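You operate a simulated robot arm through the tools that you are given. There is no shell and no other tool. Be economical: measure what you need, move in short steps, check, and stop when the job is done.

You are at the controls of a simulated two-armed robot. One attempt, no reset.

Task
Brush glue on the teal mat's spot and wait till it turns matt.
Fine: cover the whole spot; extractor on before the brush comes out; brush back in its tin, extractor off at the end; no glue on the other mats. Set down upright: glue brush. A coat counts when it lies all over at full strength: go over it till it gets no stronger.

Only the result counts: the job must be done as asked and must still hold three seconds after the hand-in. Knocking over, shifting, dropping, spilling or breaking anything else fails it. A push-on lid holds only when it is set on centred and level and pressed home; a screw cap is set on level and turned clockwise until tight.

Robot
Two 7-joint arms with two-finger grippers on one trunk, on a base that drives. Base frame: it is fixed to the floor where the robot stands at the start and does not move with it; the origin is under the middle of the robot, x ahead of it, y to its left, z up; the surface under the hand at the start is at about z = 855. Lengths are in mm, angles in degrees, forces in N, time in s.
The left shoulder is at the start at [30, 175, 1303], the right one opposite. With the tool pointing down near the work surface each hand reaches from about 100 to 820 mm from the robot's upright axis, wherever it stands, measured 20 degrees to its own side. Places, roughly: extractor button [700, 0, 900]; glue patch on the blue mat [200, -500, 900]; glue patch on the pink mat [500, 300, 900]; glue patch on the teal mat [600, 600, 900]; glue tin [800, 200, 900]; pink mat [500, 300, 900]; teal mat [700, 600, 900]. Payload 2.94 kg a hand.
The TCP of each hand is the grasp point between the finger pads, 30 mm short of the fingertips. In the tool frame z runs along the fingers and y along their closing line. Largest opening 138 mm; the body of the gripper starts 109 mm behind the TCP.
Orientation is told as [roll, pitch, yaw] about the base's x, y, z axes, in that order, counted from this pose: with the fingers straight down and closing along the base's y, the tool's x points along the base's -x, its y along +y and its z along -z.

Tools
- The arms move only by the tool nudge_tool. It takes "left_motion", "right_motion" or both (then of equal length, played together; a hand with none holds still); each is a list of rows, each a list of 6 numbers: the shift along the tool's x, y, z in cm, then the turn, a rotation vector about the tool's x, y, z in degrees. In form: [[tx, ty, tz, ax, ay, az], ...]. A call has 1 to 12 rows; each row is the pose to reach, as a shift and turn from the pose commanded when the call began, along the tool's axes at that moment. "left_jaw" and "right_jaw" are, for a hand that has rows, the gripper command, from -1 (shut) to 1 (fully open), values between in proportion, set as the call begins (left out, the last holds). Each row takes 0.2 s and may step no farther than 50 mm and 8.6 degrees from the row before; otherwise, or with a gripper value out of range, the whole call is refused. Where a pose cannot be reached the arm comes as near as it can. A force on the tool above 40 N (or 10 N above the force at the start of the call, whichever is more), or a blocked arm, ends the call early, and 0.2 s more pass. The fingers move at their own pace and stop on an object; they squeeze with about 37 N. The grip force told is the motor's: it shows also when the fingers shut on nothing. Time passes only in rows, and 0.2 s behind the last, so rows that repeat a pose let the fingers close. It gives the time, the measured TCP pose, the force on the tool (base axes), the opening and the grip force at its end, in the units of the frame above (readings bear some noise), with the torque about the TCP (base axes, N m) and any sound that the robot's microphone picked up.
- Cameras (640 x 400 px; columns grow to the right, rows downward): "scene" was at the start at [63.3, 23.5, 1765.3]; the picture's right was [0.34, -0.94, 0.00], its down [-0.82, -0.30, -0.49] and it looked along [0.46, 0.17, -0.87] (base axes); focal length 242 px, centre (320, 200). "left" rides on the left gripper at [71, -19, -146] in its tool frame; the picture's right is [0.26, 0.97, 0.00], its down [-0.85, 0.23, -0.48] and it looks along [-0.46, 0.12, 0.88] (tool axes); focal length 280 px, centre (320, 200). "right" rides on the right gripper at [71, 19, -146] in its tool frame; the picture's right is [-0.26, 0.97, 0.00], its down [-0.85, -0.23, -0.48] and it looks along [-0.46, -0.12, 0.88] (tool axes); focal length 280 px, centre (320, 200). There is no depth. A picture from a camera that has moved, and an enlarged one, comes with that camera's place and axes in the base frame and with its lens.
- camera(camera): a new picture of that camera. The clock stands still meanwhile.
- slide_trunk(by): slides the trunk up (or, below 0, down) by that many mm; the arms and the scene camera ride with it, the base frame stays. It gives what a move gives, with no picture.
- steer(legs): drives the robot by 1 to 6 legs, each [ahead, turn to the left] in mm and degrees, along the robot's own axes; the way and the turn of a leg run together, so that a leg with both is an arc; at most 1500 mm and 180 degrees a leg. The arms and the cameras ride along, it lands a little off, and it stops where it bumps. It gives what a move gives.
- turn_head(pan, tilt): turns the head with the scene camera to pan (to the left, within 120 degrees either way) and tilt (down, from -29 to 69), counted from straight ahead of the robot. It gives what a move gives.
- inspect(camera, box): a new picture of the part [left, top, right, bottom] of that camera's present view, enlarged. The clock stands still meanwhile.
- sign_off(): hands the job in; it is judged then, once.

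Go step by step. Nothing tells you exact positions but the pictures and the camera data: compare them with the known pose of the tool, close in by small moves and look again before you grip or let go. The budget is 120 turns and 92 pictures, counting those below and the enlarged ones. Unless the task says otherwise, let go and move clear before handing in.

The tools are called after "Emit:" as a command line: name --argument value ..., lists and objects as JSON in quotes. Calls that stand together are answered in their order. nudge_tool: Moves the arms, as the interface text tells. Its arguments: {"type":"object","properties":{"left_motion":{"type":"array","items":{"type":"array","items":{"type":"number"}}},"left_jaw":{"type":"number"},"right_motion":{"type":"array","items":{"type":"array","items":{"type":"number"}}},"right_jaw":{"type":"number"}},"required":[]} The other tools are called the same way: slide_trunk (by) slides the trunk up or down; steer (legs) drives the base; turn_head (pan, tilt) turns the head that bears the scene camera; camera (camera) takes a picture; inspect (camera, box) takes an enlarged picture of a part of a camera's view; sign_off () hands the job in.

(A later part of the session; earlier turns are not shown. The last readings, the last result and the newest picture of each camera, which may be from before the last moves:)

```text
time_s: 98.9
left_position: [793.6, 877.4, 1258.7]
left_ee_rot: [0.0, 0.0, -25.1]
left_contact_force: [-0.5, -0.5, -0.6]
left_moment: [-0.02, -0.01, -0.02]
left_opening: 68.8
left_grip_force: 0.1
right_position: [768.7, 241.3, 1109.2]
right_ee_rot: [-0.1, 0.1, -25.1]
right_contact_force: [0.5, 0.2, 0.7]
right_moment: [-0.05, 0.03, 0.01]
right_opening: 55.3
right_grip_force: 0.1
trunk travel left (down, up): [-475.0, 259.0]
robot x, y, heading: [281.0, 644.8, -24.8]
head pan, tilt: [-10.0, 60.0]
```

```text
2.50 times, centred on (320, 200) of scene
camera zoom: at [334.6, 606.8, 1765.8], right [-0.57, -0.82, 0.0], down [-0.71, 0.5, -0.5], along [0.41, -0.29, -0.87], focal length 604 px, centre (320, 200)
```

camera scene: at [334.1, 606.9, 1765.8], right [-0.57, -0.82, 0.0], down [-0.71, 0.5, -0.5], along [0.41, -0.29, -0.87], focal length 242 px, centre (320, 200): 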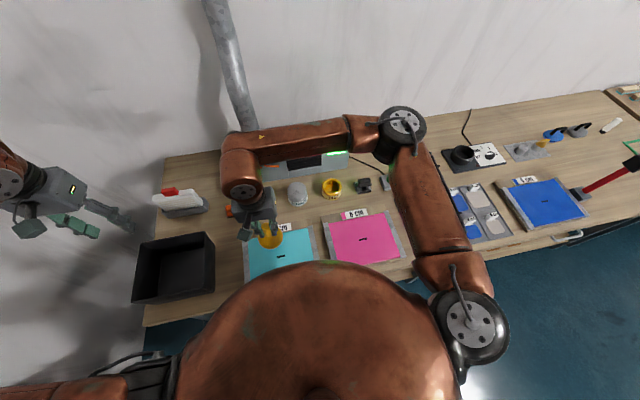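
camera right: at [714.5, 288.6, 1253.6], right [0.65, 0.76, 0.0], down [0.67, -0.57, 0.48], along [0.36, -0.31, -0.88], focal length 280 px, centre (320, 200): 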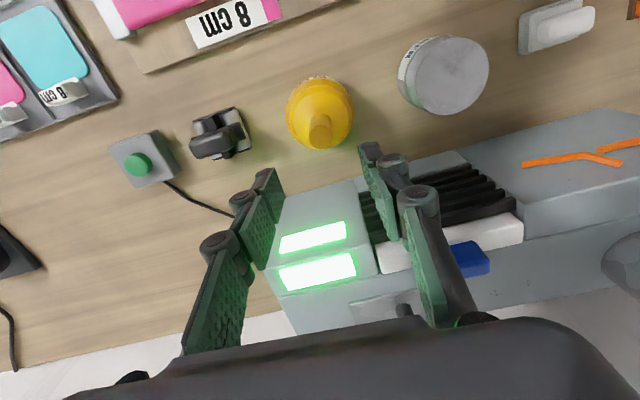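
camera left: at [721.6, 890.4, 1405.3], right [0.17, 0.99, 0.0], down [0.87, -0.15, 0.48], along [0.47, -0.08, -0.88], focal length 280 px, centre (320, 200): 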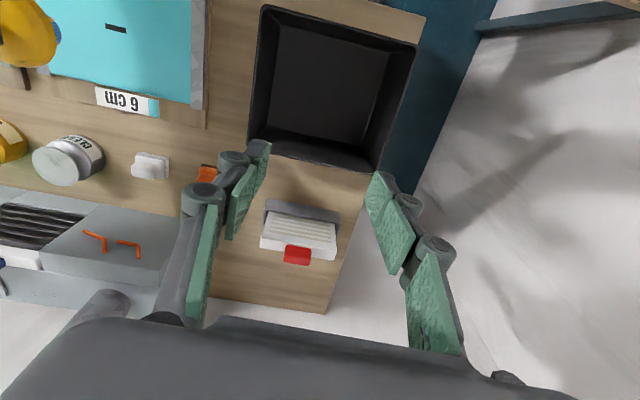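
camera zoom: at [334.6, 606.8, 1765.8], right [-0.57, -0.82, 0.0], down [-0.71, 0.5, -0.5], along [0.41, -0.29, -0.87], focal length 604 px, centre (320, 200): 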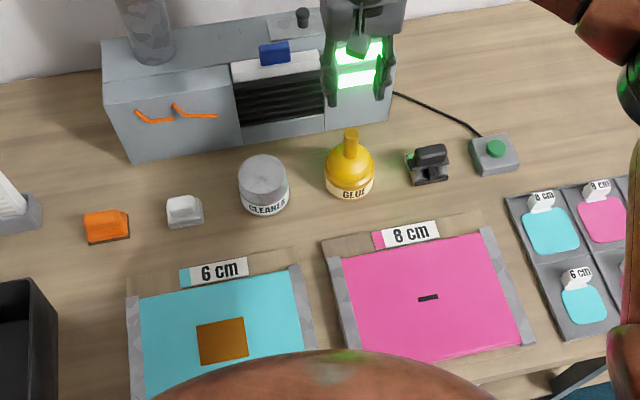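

The brush stands seated upright in its tin, the spot is brown, and other mats are clean. I move the right hand, shutting, above the button while the glue dries, and look at its sheen.

Emit:
nudge_tool --right_motion '[[0, -4, 0, 0, 0, 0], [0, -8, 0, 0, 0, 0], [0, -12, 1, 0, 0, 0], [0, -16, 3, 0, 0, 0], [0, -20, 5, 0, 0, 0], [0, -23.5, 7, 0, 0, 0], [0, -26.5, 9.5, 0, 0, 0], [0, -26.5, 9.5, 0, 0, 0]]' --right_jaw -1

Emit:
inspect --camera "left" --box '[60, 0, 190, 80]'

Emit:
inspect --camera "right" --box '[200, 60, 440, 260]'

```text
time_s: 100.7
left_position: [794.7, 877.4, 1259.4]
left_ee_rot: [-0.1, 0.0, -25.0]
left_contact_force: [0.8, 0.7, 0.2]
left_moment: [0.0, 0.01, -0.01]
left_opening: 68.9
left_grip_force: 0.0
right_position: [656.4, 1.6, 1013.0]
right_ee_rot: [-0.1, 0.0, -25.1]
right_contact_force: [-0.1, -0.2, 0.5]
right_moment: [-0.01, -0.01, -0.02]
right_opening: 0.0
right_grip_force: 28.5
trunk travel left (down, up): [-475.0, 259.0]
robot x, y, heading: [280.4, 643.7, -25.0]
head pan, tilt: [-10.0, 60.0]
```

```text
4.92 times, centred on (125, 40) of left
camera zoom: at [722.5, 890.4, 1404.9], right [0.17, 0.99, 0.0], down [0.87, -0.15, 0.48], along [0.47, -0.08, -0.88], focal length 1380 px, centre (1280, 988)
```

zoom: 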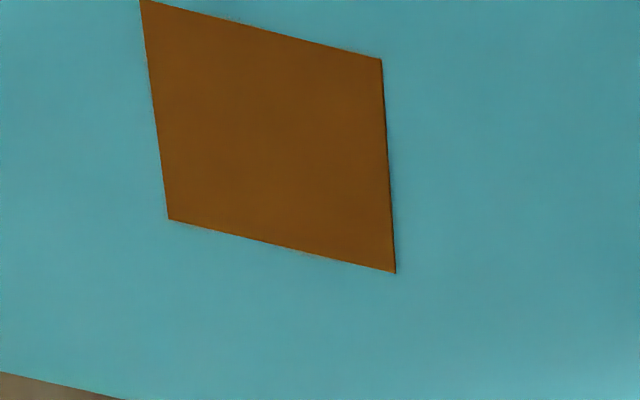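

```text
2.00 times, centred on (320, 160) of right
camera zoom: at [601.7, 49.3, 1157.5], right [0.65, 0.76, 0.0], down [0.67, -0.57, 0.48], along [0.36, -0.31, -0.88], focal length 561 px, centre (320, 280)
```

zoom: 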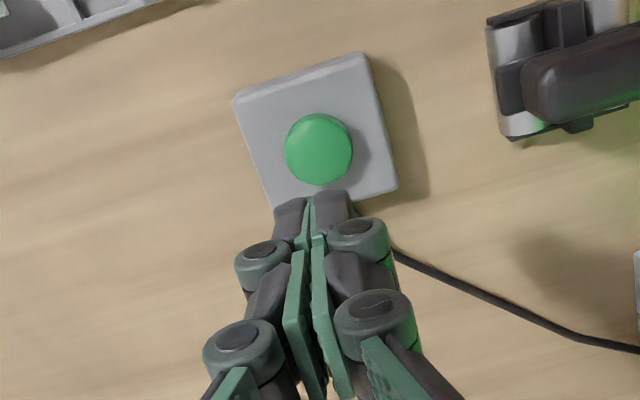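

In position over the button. Now I wait about 13 s and look at the glue again.

Emit:
inspect --camera "scene" --box '[240, 220, 340, 282]'

Emit:
nudge_tool --right_motion '[[0, 0, 0, 0, 0, 0], [0, 0, 0, 0, 0, 0], [0, 0, 0, 0, 0, 0], [0, 0, 0, 0, 0, 0], [0, 0, 0, 0, 0, 0], [0, 0, 0, 0, 0, 0], [0, 0, 0, 0, 0, 0], [0, 0, 0, 0, 0, 0], [0, 0, 0, 0, 0, 0], [0, 0, 0, 0, 0, 0], [0, 0, 0, 0, 0, 0], [0, 0, 0, 0, 0, 0]]'

Emit:
nudge_tool --right_motion '[[0, 0, 0, 0, 0, 0], [0, 0, 0, 0, 0, 0], [0, 0, 0, 0, 0, 0], [0, 0, 0, 0, 0, 0], [0, 0, 0, 0, 0, 0], [0, 0, 0, 0, 0, 0], [0, 0, 0, 0, 0, 0], [0, 0, 0, 0, 0, 0], [0, 0, 0, 0, 0, 0], [0, 0, 0, 0, 0, 0], [0, 0, 0, 0, 0, 0], [0, 0, 0, 0, 0, 0]]'

Emit:
nudge_tool --right_motion '[[0, 0, 0, 0, 0, 0], [0, 0, 0, 0, 0, 0], [0, 0, 0, 0, 0, 0], [0, 0, 0, 0, 0, 0], [0, 0, 0, 0, 0, 0], [0, 0, 0, 0, 0, 0], [0, 0, 0, 0, 0, 0], [0, 0, 0, 0, 0, 0], [0, 0, 0, 0, 0, 0], [0, 0, 0, 0, 0, 0], [0, 0, 0, 0, 0, 0], [0, 0, 0, 0, 0, 0]]'

Emit:
nudge_tool --right_motion '[[0, 0, 0, 0, 0, 0], [0, 0, 0, 0, 0, 0], [0, 0, 0, 0, 0, 0], [0, 0, 0, 0, 0, 0], [0, 0, 0, 0, 0, 0], [0, 0, 0, 0, 0, 0], [0, 0, 0, 0, 0, 0], [0, 0, 0, 0, 0, 0], [0, 0, 0, 0, 0, 0], [0, 0, 0, 0, 0, 0], [0, 0, 0, 0, 0, 0], [0, 0, 0, 0, 0, 0]]'

Emit:
nudge_tool --right_motion '[[0, 0, 0, 0, 0, 0], [0, 0, 0, 0, 0, 0], [0, 0, 0, 0, 0, 0], [0, 0, 0, 0, 0, 0], [0, 0, 0, 0, 0, 0], [0, 0, 0, 0, 0, 0], [0, 0, 0, 0, 0, 0], [0, 0, 0, 0, 0, 0], [0, 0, 0, 0, 0, 0], [0, 0, 0, 0, 0, 0], [0, 0, 0, 0, 0, 0], [0, 0, 0, 0, 0, 0]]'

Emit:
inspect --camera "scene" --box '[240, 220, 340, 282]'

```text
6.40 times, centred on (290, 251) of scene
camera zoom: at [335.3, 606.9, 1765.8], right [-0.57, -0.82, 0.0], down [-0.71, 0.5, -0.5], along [0.41, -0.29, -0.87], focal length 1546 px, centre (512, -126)
```

zoom: 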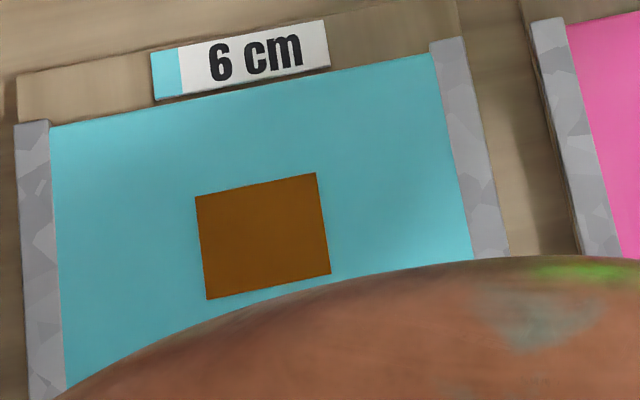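

```text
time_s: 103.3
left_position: [794.5, 876.4, 1259.6]
left_ee_rot: [0.1, 0.0, -25.1]
left_contact_force: [0.7, 0.2, 0.1]
left_moment: [0.01, -0.01, 0.0]
left_opening: 69.4
left_grip_force: 0.1
right_position: [655.9, 1.3, 1013.8]
right_ee_rot: [0.1, 0.0, -25.1]
right_contact_force: [-0.8, 0.6, 0.2]
right_moment: [0.01, 0.02, 0.0]
right_opening: 0.0
right_grip_force: 28.5
trunk travel left (down, up): [-475.0, 259.0]
robot x, y, heading: [277.1, 645.5, -25.1]
head pan, tilt: [-10.0, 60.0]
```

```text
time_s: 105.9
left_position: [794.8, 876.9, 1258.2]
left_ee_rot: [0.1, 0.1, -25.0]
left_contact_force: [-0.3, -0.2, -0.2]
left_moment: [0.0, -0.02, -0.01]
left_opening: 68.8
left_grip_force: 0.1
right_position: [657.0, 1.7, 1012.3]
right_ee_rot: [0.0, -0.1, -25.1]
right_contact_force: [-0.8, 0.0, 0.5]
right_moment: [0.01, 0.01, -0.01]
right_opening: 0.1
right_grip_force: 28.4
trunk travel left (down, up): [-475.0, 259.0]
robot x, y, heading: [279.5, 646.6, -25.0]
head pan, tilt: [-10.0, 60.0]
```

```text
time_s: 108.5
left_position: [793.1, 876.8, 1259.4]
left_ee_rot: [0.0, 0.0, -25.1]
left_contact_force: [-0.1, 0.2, -0.8]
left_moment: [-0.01, 0.0, -0.01]
left_opening: 68.9
left_grip_force: 0.0
right_position: [657.0, 2.9, 1012.7]
right_ee_rot: [0.0, -0.1, -25.1]
right_contact_force: [0.5, 0.3, 0.3]
right_moment: [-0.01, 0.04, 0.02]
right_opening: 0.2
right_grip_force: 28.2
trunk travel left (down, up): [-475.0, 259.0]
robot x, y, heading: [278.1, 641.3, -25.0]
head pan, tilt: [-10.0, 60.0]
```

```text
time_s: 111.1
left_position: [794.4, 876.6, 1258.8]
left_ee_rot: [0.0, 0.0, -25.0]
left_contact_force: [0.0, -0.8, 0.9]
left_moment: [0.02, -0.01, 0.04]
left_opening: 69.0
left_grip_force: 0.2
right_position: [657.0, 1.0, 1012.7]
right_ee_rot: [0.0, -0.1, -25.0]
right_contact_force: [-0.1, -0.1, 0.7]
right_moment: [0.0, -0.04, -0.01]
right_opening: 0.0
right_grip_force: 28.3
trunk travel left (down, up): [-475.0, 259.0]
robot x, y, heading: [281.8, 644.5, -24.6]
head pan, tilt: [-10.0, 60.0]
```

```text
time_s: 113.7
left_position: [794.6, 876.1, 1259.4]
left_ee_rot: [0.0, 0.0, -25.0]
left_contact_force: [0.1, -0.2, 0.7]
left_moment: [0.02, 0.01, -0.02]
left_opening: 68.9
left_grip_force: 0.0
right_position: [656.2, 2.0, 1012.3]
right_ee_rot: [0.0, 0.1, -25.2]
right_contact_force: [-0.4, -0.8, -0.4]
right_moment: [0.01, 0.06, -0.03]
right_opening: 0.2
right_grip_force: 28.6
trunk travel left (down, up): [-475.0, 259.0]
robot x, y, heading: [280.9, 646.5, -25.2]
head pan, tilt: [-10.0, 60.0]
```

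```text
6.40 times, centred on (290, 251) of scene
camera zoom: at [335.0, 605.8, 1765.7], right [-0.57, -0.82, 0.0], down [-0.71, 0.5, -0.5], along [0.41, -0.29, -0.87], focal length 1546 px, centre (512, -126)
```

zoom: 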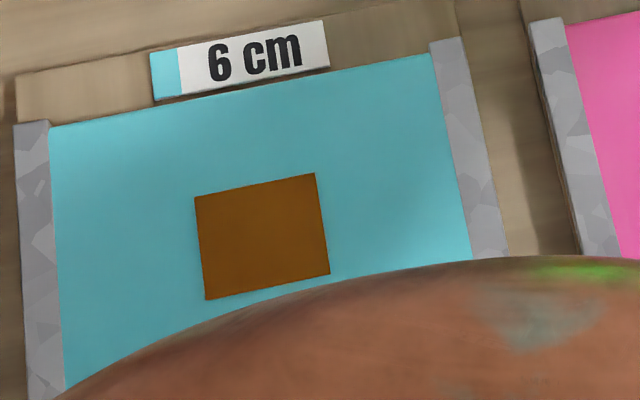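

No visible change yet; I keep waiting about 20 s more.

Emit:
nudge_tool --right_motion '[[0, 0, 0, 0, 0, 0], [0, 0, 0, 0, 0, 0], [0, 0, 0, 0, 0, 0], [0, 0, 0, 0, 0, 0], [0, 0, 0, 0, 0, 0], [0, 0, 0, 0, 0, 0], [0, 0, 0, 0, 0, 0], [0, 0, 0, 0, 0, 0], [0, 0, 0, 0, 0, 0], [0, 0, 0, 0, 0, 0], [0, 0, 0, 0, 0, 0], [0, 0, 0, 0, 0, 0]]'

Emit:
nudge_tool --right_motion '[[0, 0, 0, 0, 0, 0], [0, 0, 0, 0, 0, 0], [0, 0, 0, 0, 0, 0], [0, 0, 0, 0, 0, 0], [0, 0, 0, 0, 0, 0], [0, 0, 0, 0, 0, 0], [0, 0, 0, 0, 0, 0], [0, 0, 0, 0, 0, 0], [0, 0, 0, 0, 0, 0], [0, 0, 0, 0, 0, 0], [0, 0, 0, 0, 0, 0], [0, 0, 0, 0, 0, 0]]'

Emit:
nudge_tool --right_motion '[[0, 0, 0, 0, 0, 0], [0, 0, 0, 0, 0, 0], [0, 0, 0, 0, 0, 0], [0, 0, 0, 0, 0, 0], [0, 0, 0, 0, 0, 0], [0, 0, 0, 0, 0, 0], [0, 0, 0, 0, 0, 0], [0, 0, 0, 0, 0, 0], [0, 0, 0, 0, 0, 0], [0, 0, 0, 0, 0, 0], [0, 0, 0, 0, 0, 0], [0, 0, 0, 0, 0, 0]]'

Emit:
nudge_tool --right_motion '[[0, 0, 0, 0, 0, 0], [0, 0, 0, 0, 0, 0], [0, 0, 0, 0, 0, 0], [0, 0, 0, 0, 0, 0], [0, 0, 0, 0, 0, 0], [0, 0, 0, 0, 0, 0], [0, 0, 0, 0, 0, 0], [0, 0, 0, 0, 0, 0], [0, 0, 0, 0, 0, 0], [0, 0, 0, 0, 0, 0], [0, 0, 0, 0, 0, 0], [0, 0, 0, 0, 0, 0]]'

Emit:
nudge_tool --right_motion '[[0, 0, 0, 0, 0, 0], [0, 0, 0, 0, 0, 0], [0, 0, 0, 0, 0, 0], [0, 0, 0, 0, 0, 0], [0, 0, 0, 0, 0, 0], [0, 0, 0, 0, 0, 0], [0, 0, 0, 0, 0, 0], [0, 0, 0, 0, 0, 0], [0, 0, 0, 0, 0, 0], [0, 0, 0, 0, 0, 0], [0, 0, 0, 0, 0, 0], [0, 0, 0, 0, 0, 0]]'

Emit:
nudge_tool --right_motion '[[0, 0, 0, 0, 0, 0], [0, 0, 0, 0, 0, 0], [0, 0, 0, 0, 0, 0], [0, 0, 0, 0, 0, 0], [0, 0, 0, 0, 0, 0], [0, 0, 0, 0, 0, 0], [0, 0, 0, 0, 0, 0], [0, 0, 0, 0, 0, 0], [0, 0, 0, 0, 0, 0], [0, 0, 0, 0, 0, 0], [0, 0, 0, 0, 0, 0], [0, 0, 0, 0, 0, 0]]'

Emit:
inspect --camera "scene" --box '[240, 220, 340, 282]'

Emit:
inspect --camera "left" --box '[60, 0, 190, 80]'

```text
time_s: 116.3
left_position: [794.2, 875.2, 1258.7]
left_ee_rot: [0.0, 0.1, -25.0]
left_contact_force: [-0.1, -0.1, -0.4]
left_moment: [0.01, 0.02, -0.02]
left_opening: 69.1
left_grip_force: 0.0
right_position: [656.6, 1.3, 1012.6]
right_ee_rot: [0.0, 0.0, -25.1]
right_contact_force: [0.2, 0.2, 0.1]
right_moment: [0.02, -0.03, -0.01]
right_opening: 0.0
right_grip_force: 28.5
trunk travel left (down, up): [-475.0, 259.0]
robot x, y, heading: [280.7, 644.5, -25.2]
head pan, tilt: [-10.0, 60.0]
```

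```text
time_s: 118.9
left_position: [794.9, 876.3, 1258.3]
left_ee_rot: [0.0, 0.0, -25.0]
left_contact_force: [-0.3, -0.9, -1.1]
left_moment: [0.01, -0.01, 0.02]
left_opening: 68.7
left_grip_force: 0.0
right_position: [657.0, 1.0, 1012.3]
right_ee_rot: [0.1, 0.1, -25.1]
right_contact_force: [-0.9, 0.9, -0.4]
right_moment: [0.0, 0.03, 0.01]
right_opening: 0.2
right_grip_force: 28.6
trunk travel left (down, up): [-475.0, 259.0]
robot x, y, heading: [281.5, 640.5, -24.9]
head pan, tilt: [-10.0, 60.0]
```

```text
time_s: 121.5
left_position: [795.2, 875.7, 1259.2]
left_ee_rot: [0.1, -0.1, -25.0]
left_contact_force: [0.3, 0.2, 1.1]
left_moment: [-0.02, 0.03, 0.0]
left_opening: 69.0
left_grip_force: 0.0
right_position: [657.8, 1.1, 1012.3]
right_ee_rot: [0.0, 0.0, -25.0]
right_contact_force: [0.0, -0.7, -1.0]
right_moment: [-0.01, 0.02, -0.02]
right_opening: 0.3
right_grip_force: 28.2
trunk travel left (down, up): [-475.0, 259.0]
robot x, y, heading: [277.7, 647.5, -24.9]
head pan, tilt: [-10.0, 60.0]
```

```text
time_s: 124.1
left_position: [794.4, 876.9, 1259.4]
left_ee_rot: [0.0, -0.1, -25.0]
left_contact_force: [-0.2, 0.3, -0.1]
left_moment: [-0.02, 0.02, -0.01]
left_opening: 69.0
left_grip_force: 0.0
right_position: [657.0, 0.8, 1012.2]
right_ee_rot: [0.0, 0.0, -25.0]
right_contact_force: [-0.4, -0.7, -0.9]
right_moment: [0.03, -0.01, -0.03]
right_opening: 0.2
right_grip_force: 28.4
trunk travel left (down, up): [-475.0, 259.0]
robot x, y, heading: [277.8, 645.4, -25.0]
head pan, tilt: [-10.0, 60.0]
```

```text
time_s: 126.7
left_position: [793.8, 876.2, 1258.7]
left_ee_rot: [0.0, 0.0, -25.0]
left_contact_force: [1.3, 0.4, 0.3]
left_moment: [-0.01, -0.02, 0.03]
left_opening: 68.8
left_grip_force: 0.1
right_position: [656.9, 1.5, 1013.2]
right_ee_rot: [0.0, 0.0, -25.1]
right_contact_force: [1.0, 0.6, -0.3]
right_moment: [-0.03, 0.03, 0.0]
right_opening: 0.0
right_grip_force: 28.4
trunk travel left (down, up): [-475.0, 259.0]
robot x, y, heading: [275.5, 642.5, -24.8]
head pan, tilt: [-10.0, 60.0]
```

```text
time_s: 129.3
left_position: [793.3, 875.8, 1258.1]
left_ee_rot: [0.0, 0.1, -25.2]
left_contact_force: [0.0, 1.0, 0.0]
left_moment: [0.0, -0.01, -0.04]
left_opening: 69.0
left_grip_force: 0.0
right_position: [657.2, 2.4, 1012.1]
right_ee_rot: [0.0, 0.0, -25.2]
right_contact_force: [-0.7, 0.5, 0.1]
right_moment: [-0.03, 0.02, 0.01]
right_opening: 0.0
right_grip_force: 28.4
trunk travel left (down, up): [-475.0, 259.0]
robot x, y, heading: [280.4, 644.8, -25.2]
head pan, tilt: [-10.0, 60.0]
```

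```text
6.40 times, centred on (290, 251) of scene
camera zoom: at [335.0, 605.8, 1765.7], right [-0.57, -0.82, 0.0], down [-0.71, 0.5, -0.5], along [0.41, -0.29, -0.87], focal length 1546 px, centre (512, -126)
```

zoom: 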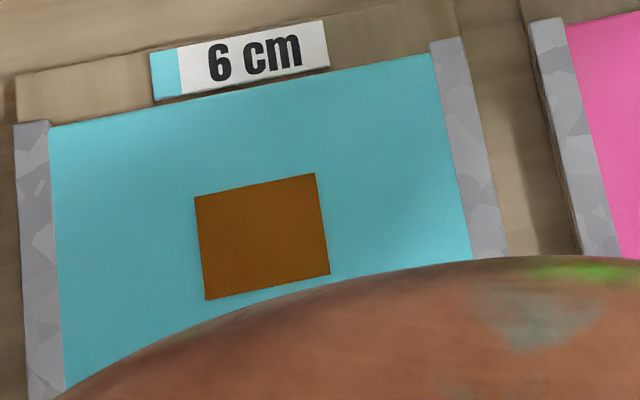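

```text
4.92 times, centred on (125, 40) of left
camera zoom: at [722.3, 889.5, 1405.1], right [0.17, 0.99, 0.0], down [0.87, -0.15, 0.48], along [0.47, -0.08, -0.88], focal length 1380 px, centre (1280, 988)
```

zoom: 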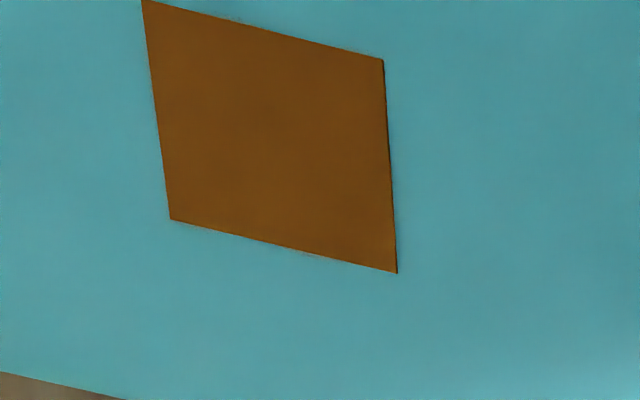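

Still unchanged; the drying takes longer. I wait another half minute or so.

Emit:
nudge_tool --right_motion '[[0, 0, 0, 0, 0, 0], [0, 0, 0, 0, 0, 0], [0, 0, 0, 0, 0, 0], [0, 0, 0, 0, 0, 0], [0, 0, 0, 0, 0, 0], [0, 0, 0, 0, 0, 0], [0, 0, 0, 0, 0, 0], [0, 0, 0, 0, 0, 0], [0, 0, 0, 0, 0, 0], [0, 0, 0, 0, 0, 0], [0, 0, 0, 0, 0, 0], [0, 0, 0, 0, 0, 0]]'

Emit:
nudge_tool --right_motion '[[0, 0, 0, 0, 0, 0], [0, 0, 0, 0, 0, 0], [0, 0, 0, 0, 0, 0], [0, 0, 0, 0, 0, 0], [0, 0, 0, 0, 0, 0], [0, 0, 0, 0, 0, 0], [0, 0, 0, 0, 0, 0], [0, 0, 0, 0, 0, 0], [0, 0, 0, 0, 0, 0], [0, 0, 0, 0, 0, 0], [0, 0, 0, 0, 0, 0], [0, 0, 0, 0, 0, 0]]'

Emit:
nudge_tool --right_motion '[[0, 0, 0, 0, 0, 0], [0, 0, 0, 0, 0, 0], [0, 0, 0, 0, 0, 0], [0, 0, 0, 0, 0, 0], [0, 0, 0, 0, 0, 0], [0, 0, 0, 0, 0, 0], [0, 0, 0, 0, 0, 0], [0, 0, 0, 0, 0, 0], [0, 0, 0, 0, 0, 0], [0, 0, 0, 0, 0, 0], [0, 0, 0, 0, 0, 0], [0, 0, 0, 0, 0, 0]]'

Emit:
nudge_tool --right_motion '[[0, 0, 0, 0, 0, 0], [0, 0, 0, 0, 0, 0], [0, 0, 0, 0, 0, 0], [0, 0, 0, 0, 0, 0], [0, 0, 0, 0, 0, 0], [0, 0, 0, 0, 0, 0], [0, 0, 0, 0, 0, 0], [0, 0, 0, 0, 0, 0], [0, 0, 0, 0, 0, 0], [0, 0, 0, 0, 0, 0], [0, 0, 0, 0, 0, 0], [0, 0, 0, 0, 0, 0]]'

Emit:
nudge_tool --right_motion '[[0, 0, 0, 0, 0, 0], [0, 0, 0, 0, 0, 0], [0, 0, 0, 0, 0, 0], [0, 0, 0, 0, 0, 0], [0, 0, 0, 0, 0, 0], [0, 0, 0, 0, 0, 0], [0, 0, 0, 0, 0, 0], [0, 0, 0, 0, 0, 0], [0, 0, 0, 0, 0, 0], [0, 0, 0, 0, 0, 0], [0, 0, 0, 0, 0, 0], [0, 0, 0, 0, 0, 0]]'

Emit:
nudge_tool --right_motion '[[0, 0, 0, 0, 0, 0], [0, 0, 0, 0, 0, 0], [0, 0, 0, 0, 0, 0], [0, 0, 0, 0, 0, 0], [0, 0, 0, 0, 0, 0], [0, 0, 0, 0, 0, 0], [0, 0, 0, 0, 0, 0], [0, 0, 0, 0, 0, 0], [0, 0, 0, 0, 0, 0], [0, 0, 0, 0, 0, 0], [0, 0, 0, 0, 0, 0], [0, 0, 0, 0, 0, 0]]'

Emit:
nudge_tool --right_motion '[[0, 0, 0, 0, 0, 0], [0, 0, 0, 0, 0, 0], [0, 0, 0, 0, 0, 0], [0, 0, 0, 0, 0, 0], [0, 0, 0, 0, 0, 0], [0, 0, 0, 0, 0, 0], [0, 0, 0, 0, 0, 0], [0, 0, 0, 0, 0, 0], [0, 0, 0, 0, 0, 0], [0, 0, 0, 0, 0, 0], [0, 0, 0, 0, 0, 0], [0, 0, 0, 0, 0, 0]]'

Emit:
nudge_tool --right_motion '[[0, 0, 0, 0, 0, 0], [0, 0, 0, 0, 0, 0], [0, 0, 0, 0, 0, 0], [0, 0, 0, 0, 0, 0], [0, 0, 0, 0, 0, 0], [0, 0, 0, 0, 0, 0], [0, 0, 0, 0, 0, 0], [0, 0, 0, 0, 0, 0], [0, 0, 0, 0, 0, 0], [0, 0, 0, 0, 0, 0], [0, 0, 0, 0, 0, 0], [0, 0, 0, 0, 0, 0]]'

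Emit:
nudge_tool --right_motion '[[0, 0, 0, 0, 0, 0], [0, 0, 0, 0, 0, 0], [0, 0, 0, 0, 0, 0], [0, 0, 0, 0, 0, 0], [0, 0, 0, 0, 0, 0], [0, 0, 0, 0, 0, 0], [0, 0, 0, 0, 0, 0], [0, 0, 0, 0, 0, 0], [0, 0, 0, 0, 0, 0], [0, 0, 0, 0, 0, 0], [0, 0, 0, 0, 0, 0], [0, 0, 0, 0, 0, 0]]'

Emit:
nudge_tool --right_motion '[[0, 0, 0, 0, 0, 0], [0, 0, 0, 0, 0, 0], [0, 0, 0, 0, 0, 0], [0, 0, 0, 0, 0, 0], [0, 0, 0, 0, 0, 0], [0, 0, 0, 0, 0, 0], [0, 0, 0, 0, 0, 0], [0, 0, 0, 0, 0, 0], [0, 0, 0, 0, 0, 0], [0, 0, 0, 0, 0, 0], [0, 0, 0, 0, 0, 0], [0, 0, 0, 0, 0, 0]]'

Emit:
inspect --camera "scene" --box '[240, 220, 340, 282]'

```text
time_s: 131.9
left_position: [794.9, 876.4, 1257.5]
left_ee_rot: [0.1, 0.1, -25.1]
left_contact_force: [-0.1, 0.3, 0.1]
left_moment: [0.0, 0.01, 0.02]
left_opening: 69.0
left_grip_force: 0.1
right_position: [657.1, 0.6, 1012.7]
right_ee_rot: [0.0, 0.0, -25.1]
right_contact_force: [0.2, -0.1, -0.8]
right_moment: [0.03, -0.01, -0.02]
right_opening: 0.0
right_grip_force: 28.7
trunk travel left (down, up): [-475.0, 259.0]
robot x, y, heading: [277.5, 644.1, -25.0]
head pan, tilt: [-10.0, 60.0]
```

```text
time_s: 134.5
left_position: [794.9, 876.2, 1258.4]
left_ee_rot: [0.0, 0.0, -25.0]
left_contact_force: [-0.6, -0.9, 0.0]
left_moment: [-0.01, 0.01, 0.0]
left_opening: 69.0
left_grip_force: 0.0
right_position: [656.8, 1.2, 1012.6]
right_ee_rot: [0.0, 0.0, -25.1]
right_contact_force: [-0.1, 0.0, -0.2]
right_moment: [0.0, 0.03, 0.01]
right_opening: 0.0
right_grip_force: 28.6
trunk travel left (down, up): [-475.0, 259.0]
robot x, y, heading: [282.5, 643.9, -24.9]
head pan, tilt: [-10.0, 60.0]
```

```text
time_s: 137.1
left_position: [794.9, 876.6, 1259.8]
left_ee_rot: [0.0, 0.0, -25.0]
left_contact_force: [0.1, -0.1, -0.1]
left_moment: [0.0, -0.02, -0.03]
left_opening: 68.7
left_grip_force: 0.0
right_position: [657.2, 1.4, 1011.7]
right_ee_rot: [0.1, -0.1, -25.2]
right_contact_force: [-0.3, 0.5, 0.3]
right_moment: [-0.04, 0.04, -0.02]
right_opening: 0.1
right_grip_force: 28.7
trunk travel left (down, up): [-475.0, 259.0]
robot x, y, heading: [278.8, 644.8, -24.9]
head pan, tilt: [-10.0, 60.0]
```

```text
time_s: 139.7
left_position: [794.4, 876.3, 1259.6]
left_ee_rot: [0.1, 0.1, -25.0]
left_contact_force: [0.5, -0.2, 0.5]
left_moment: [0.0, -0.01, -0.03]
left_opening: 68.9
left_grip_force: 0.1
right_position: [656.7, 1.0, 1013.0]
right_ee_rot: [0.0, 0.0, -25.1]
right_contact_force: [0.5, -0.4, 0.0]
right_moment: [0.0, 0.0, -0.02]
right_opening: 0.0
right_grip_force: 28.2
trunk travel left (down, up): [-475.0, 259.0]
robot x, y, heading: [280.5, 642.0, -25.1]
head pan, tilt: [-10.0, 60.0]
```

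```text
time_s: 142.3
left_position: [794.1, 876.5, 1258.3]
left_ee_rot: [0.0, 0.0, -25.2]
left_contact_force: [-0.3, 1.0, -0.5]
left_moment: [0.01, 0.02, 0.01]
left_opening: 69.2
left_grip_force: 0.2
right_position: [657.5, 1.3, 1012.5]
right_ee_rot: [0.1, -0.1, -25.1]
right_contact_force: [0.2, 0.2, -0.4]
right_moment: [0.02, 0.01, -0.01]
right_opening: 0.1
right_grip_force: 28.0
trunk travel left (down, up): [-475.0, 259.0]
robot x, y, heading: [280.8, 643.4, -25.1]
head pan, tilt: [-10.0, 60.0]
```

```text
time_s: 144.9
left_position: [794.1, 877.4, 1258.7]
left_ee_rot: [0.0, 0.0, -25.1]
left_contact_force: [0.4, 0.7, -0.5]
left_moment: [-0.01, 0.0, 0.0]
left_opening: 69.1
left_grip_force: 0.2
right_position: [656.9, 1.8, 1012.2]
right_ee_rot: [0.0, 0.0, -25.2]
right_contact_force: [-0.8, -0.4, 0.3]
right_moment: [0.01, -0.03, 0.01]
right_opening: 0.0
right_grip_force: 28.5
trunk travel left (down, up): [-475.0, 259.0]
robot x, y, heading: [279.1, 643.6, -25.0]
head pan, tilt: [-10.0, 60.0]
```

```text
time_s: 147.5
left_position: [793.9, 876.1, 1259.2]
left_ee_rot: [0.0, 0.0, -25.0]
left_contact_force: [0.1, 1.3, -0.1]
left_moment: [0.02, 0.02, 0.0]
left_opening: 69.1
left_grip_force: 0.3
right_position: [656.9, 1.0, 1012.1]
right_ee_rot: [0.0, 0.0, -25.1]
right_contact_force: [-0.2, 0.2, -0.1]
right_moment: [-0.03, 0.03, 0.01]
right_opening: 0.0
right_grip_force: 28.2
trunk travel left (down, up): [-475.0, 259.0]
robot x, y, heading: [279.3, 643.0, -25.0]
head pan, tilt: [-10.0, 60.0]
```

```text
time_s: 150.1
left_position: [793.5, 876.0, 1259.2]
left_ee_rot: [-0.1, 0.0, -25.1]
left_contact_force: [-0.3, 0.0, -1.1]
left_moment: [0.02, -0.01, -0.04]
left_opening: 69.0
left_grip_force: 0.1
right_position: [656.6, 0.8, 1012.8]
right_ee_rot: [-0.1, 0.0, -25.2]
right_contact_force: [0.6, 0.6, 0.6]
right_moment: [0.02, -0.02, 0.04]
right_opening: 0.1
right_grip_force: 28.6
trunk travel left (down, up): [-475.0, 259.0]
robot x, y, heading: [280.9, 644.6, -25.1]
head pan, tilt: [-10.0, 60.0]
```

```text
time_s: 152.7
left_position: [794.3, 876.8, 1258.5]
left_ee_rot: [0.1, 0.0, -25.1]
left_contact_force: [0.7, -0.2, -0.1]
left_moment: [-0.01, 0.0, -0.02]
left_opening: 68.9
left_grip_force: 0.1
right_position: [657.6, 2.5, 1012.9]
right_ee_rot: [0.0, 0.0, -25.0]
right_contact_force: [0.4, 0.4, 0.0]
right_moment: [0.02, -0.01, 0.01]
right_opening: 0.0
right_grip_force: 29.0
trunk travel left (down, up): [-475.0, 259.0]
robot x, y, heading: [276.4, 640.2, -24.6]
head pan, tilt: [-10.0, 60.0]
```

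```text
time_s: 155.3
left_position: [795.1, 876.4, 1257.8]
left_ee_rot: [0.0, 0.0, -25.1]
left_contact_force: [0.7, -0.2, 0.5]
left_moment: [0.0, 0.01, -0.02]
left_opening: 69.1
left_grip_force: 0.0
right_position: [656.8, 1.6, 1012.1]
right_ee_rot: [0.0, 0.1, -25.1]
right_contact_force: [1.0, 0.0, -0.2]
right_moment: [-0.02, -0.02, -0.02]
right_opening: 0.0
right_grip_force: 28.7
trunk travel left (down, up): [-475.0, 259.0]
robot x, y, heading: [285.1, 643.8, -25.1]
head pan, tilt: [-10.0, 60.0]
```

```text
6.40 times, centred on (290, 251) of scene
camera zoom: at [335.0, 605.8, 1765.7], right [-0.57, -0.82, 0.0], down [-0.71, 0.5, -0.5], along [0.41, -0.29, -0.87], focal length 1546 px, centre (512, -126)
```

zoom: 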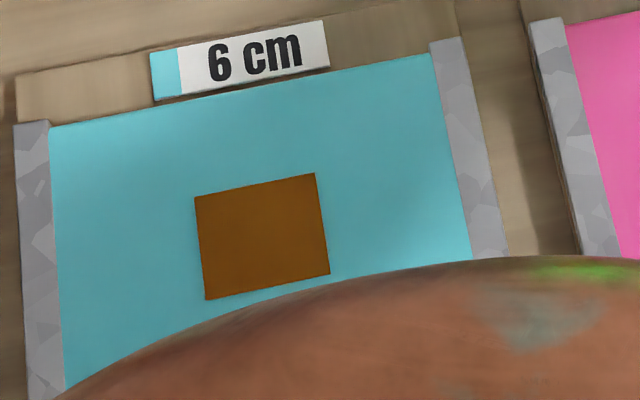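

No obvious change, but the arm shades the mat in this pose. I move the right hand back to the earlier spot over the tin to compare under the same light.

Emit:
nudge_tool --right_motion '[[0, 0, -4, 0, 0, 0], [0, 3, -8, 0, 0, 0], [0, 7, -9.5, 0, 0, 0], [0, 11.5, -9.5, 0, 0, 0], [0, 16, -9.5, 0, 0, 0], [0, 20, -9.5, 0, 0, 0], [0, 24, -9.5, 0, 0, 0], [0, 26.5, -9.5, 0, 0, 0], [0, 26.5, -9.5, 0, 0, 0]]'

Emit:
inspect --camera "scene" --box '[240, 120, 400, 280]'

Emit:
inspect --camera "left" --box '[0, 0, 200, 125]'

```text
time_s: 157.3
left_position: [794.5, 876.1, 1259.2]
left_ee_rot: [0.0, 0.0, -25.2]
left_contact_force: [-0.6, 0.5, -0.2]
left_moment: [0.03, 0.02, -0.02]
left_opening: 69.0
left_grip_force: 0.1
right_position: [768.6, 240.8, 1108.8]
right_ee_rot: [0.0, 0.0, -25.2]
right_contact_force: [-0.1, -1.2, -0.2]
right_moment: [0.02, -0.02, -0.03]
right_opening: 0.0
right_grip_force: 28.3
trunk travel left (down, up): [-475.0, 259.0]
robot x, y, heading: [279.2, 644.1, -24.7]
head pan, tilt: [-10.0, 60.0]
```

```text
2.50 times, centred on (320, 200) of scene
camera zoom: at [334.8, 605.4, 1765.7], right [-0.57, -0.82, 0.0], down [-0.71, 0.5, -0.5], along [0.41, -0.29, -0.87], focal length 604 px, centre (320, 200)
```

zoom: 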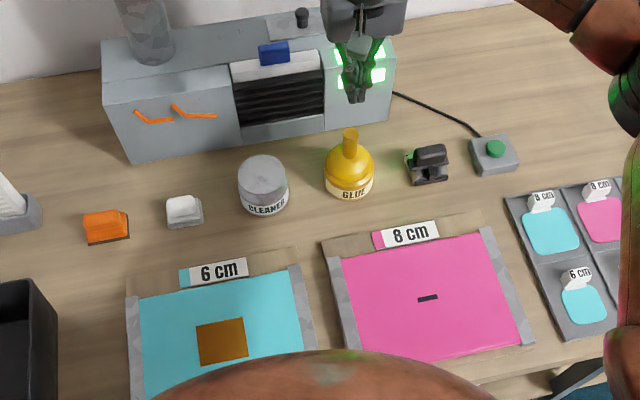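

```text
3.20 times, centred on (100, 62) of left
camera zoom: at [722.1, 889.2, 1405.2], right [0.17, 0.99, 0.0], down [0.87, -0.15, 0.48], along [0.47, -0.08, -0.88], focal length 897 px, centre (1024, 640)
```

zoom: 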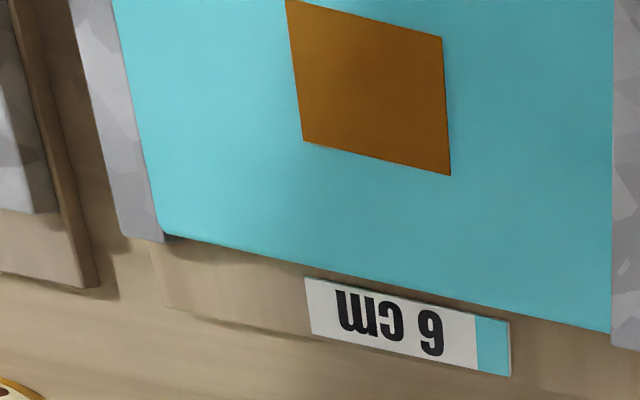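

The colour looks alike. I take the right camera to where it photographed the fresh coat for a like-for-like view.

Emit:
nudge_tool --right_motion '[[0, 4, 0, 0, 0, 0], [0, 8, 0, 0, 0, 0], [0, 12, 0, 0, 0, 0], [0, 16, 0, 0, 0, 0], [0, 20, 0, 0, 0, 0], [0, 23.9, 0, 0, 0, 0], [4, 23.9, 0, 0, 0, 0], [8, 23.9, 0, 0, 0, 0], [12, 23.9, 1, 0, 0, 0], [16.6, 23.9, 2.8, 0, 0, 0], [16.6, 23.9, 2.8, 0, 0, 0]]'

Emit:
inspect --camera "right" --box '[200, 0, 420, 137]'

Emit:
inspect --camera "scene" --box '[240, 220, 340, 282]'

```text
time_s: 159.7
left_position: [795.0, 877.8, 1258.6]
left_ee_rot: [0.0, 0.0, -25.1]
left_contact_force: [-0.8, 0.3, 0.0]
left_moment: [-0.02, 0.02, 0.03]
left_opening: 68.8
left_grip_force: 0.1
right_position: [720.8, 530.1, 1082.8]
right_ee_rot: [0.0, 0.1, -25.2]
right_contact_force: [-0.4, -0.5, 1.0]
right_moment: [-0.03, 0.06, 0.01]
right_opening: 0.2
right_grip_force: 28.4
trunk travel left (down, up): [-475.0, 259.0]
robot x, y, heading: [280.4, 646.4, -24.9]
head pan, tilt: [-10.0, 60.0]
```

```text
2.91 times, centred on (310, 68) of right
camera zoom: at [665.6, 577.1, 1226.6], right [0.65, 0.76, 0.0], down [0.67, -0.57, 0.47], along [0.36, -0.31, -0.88], focal length 816 px, centre (349, 582)
```

zoom: 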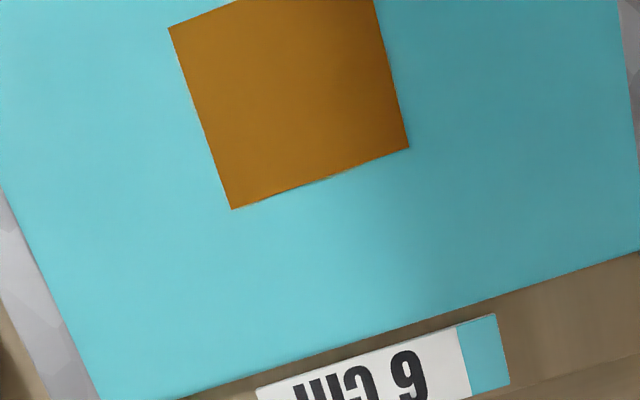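

```text
6.40 times, centred on (290, 251) of scene
camera zoom: at [336.6, 606.7, 1765.7], right [-0.57, -0.82, 0.0], down [-0.71, 0.5, -0.5], along [0.41, -0.29, -0.87], focal length 1546 px, centre (512, -126)
```

zoom: 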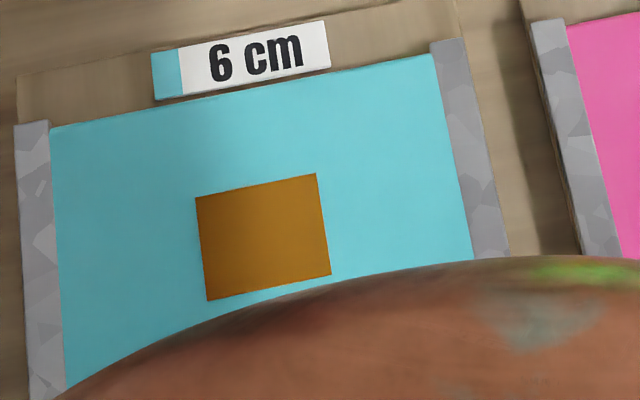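

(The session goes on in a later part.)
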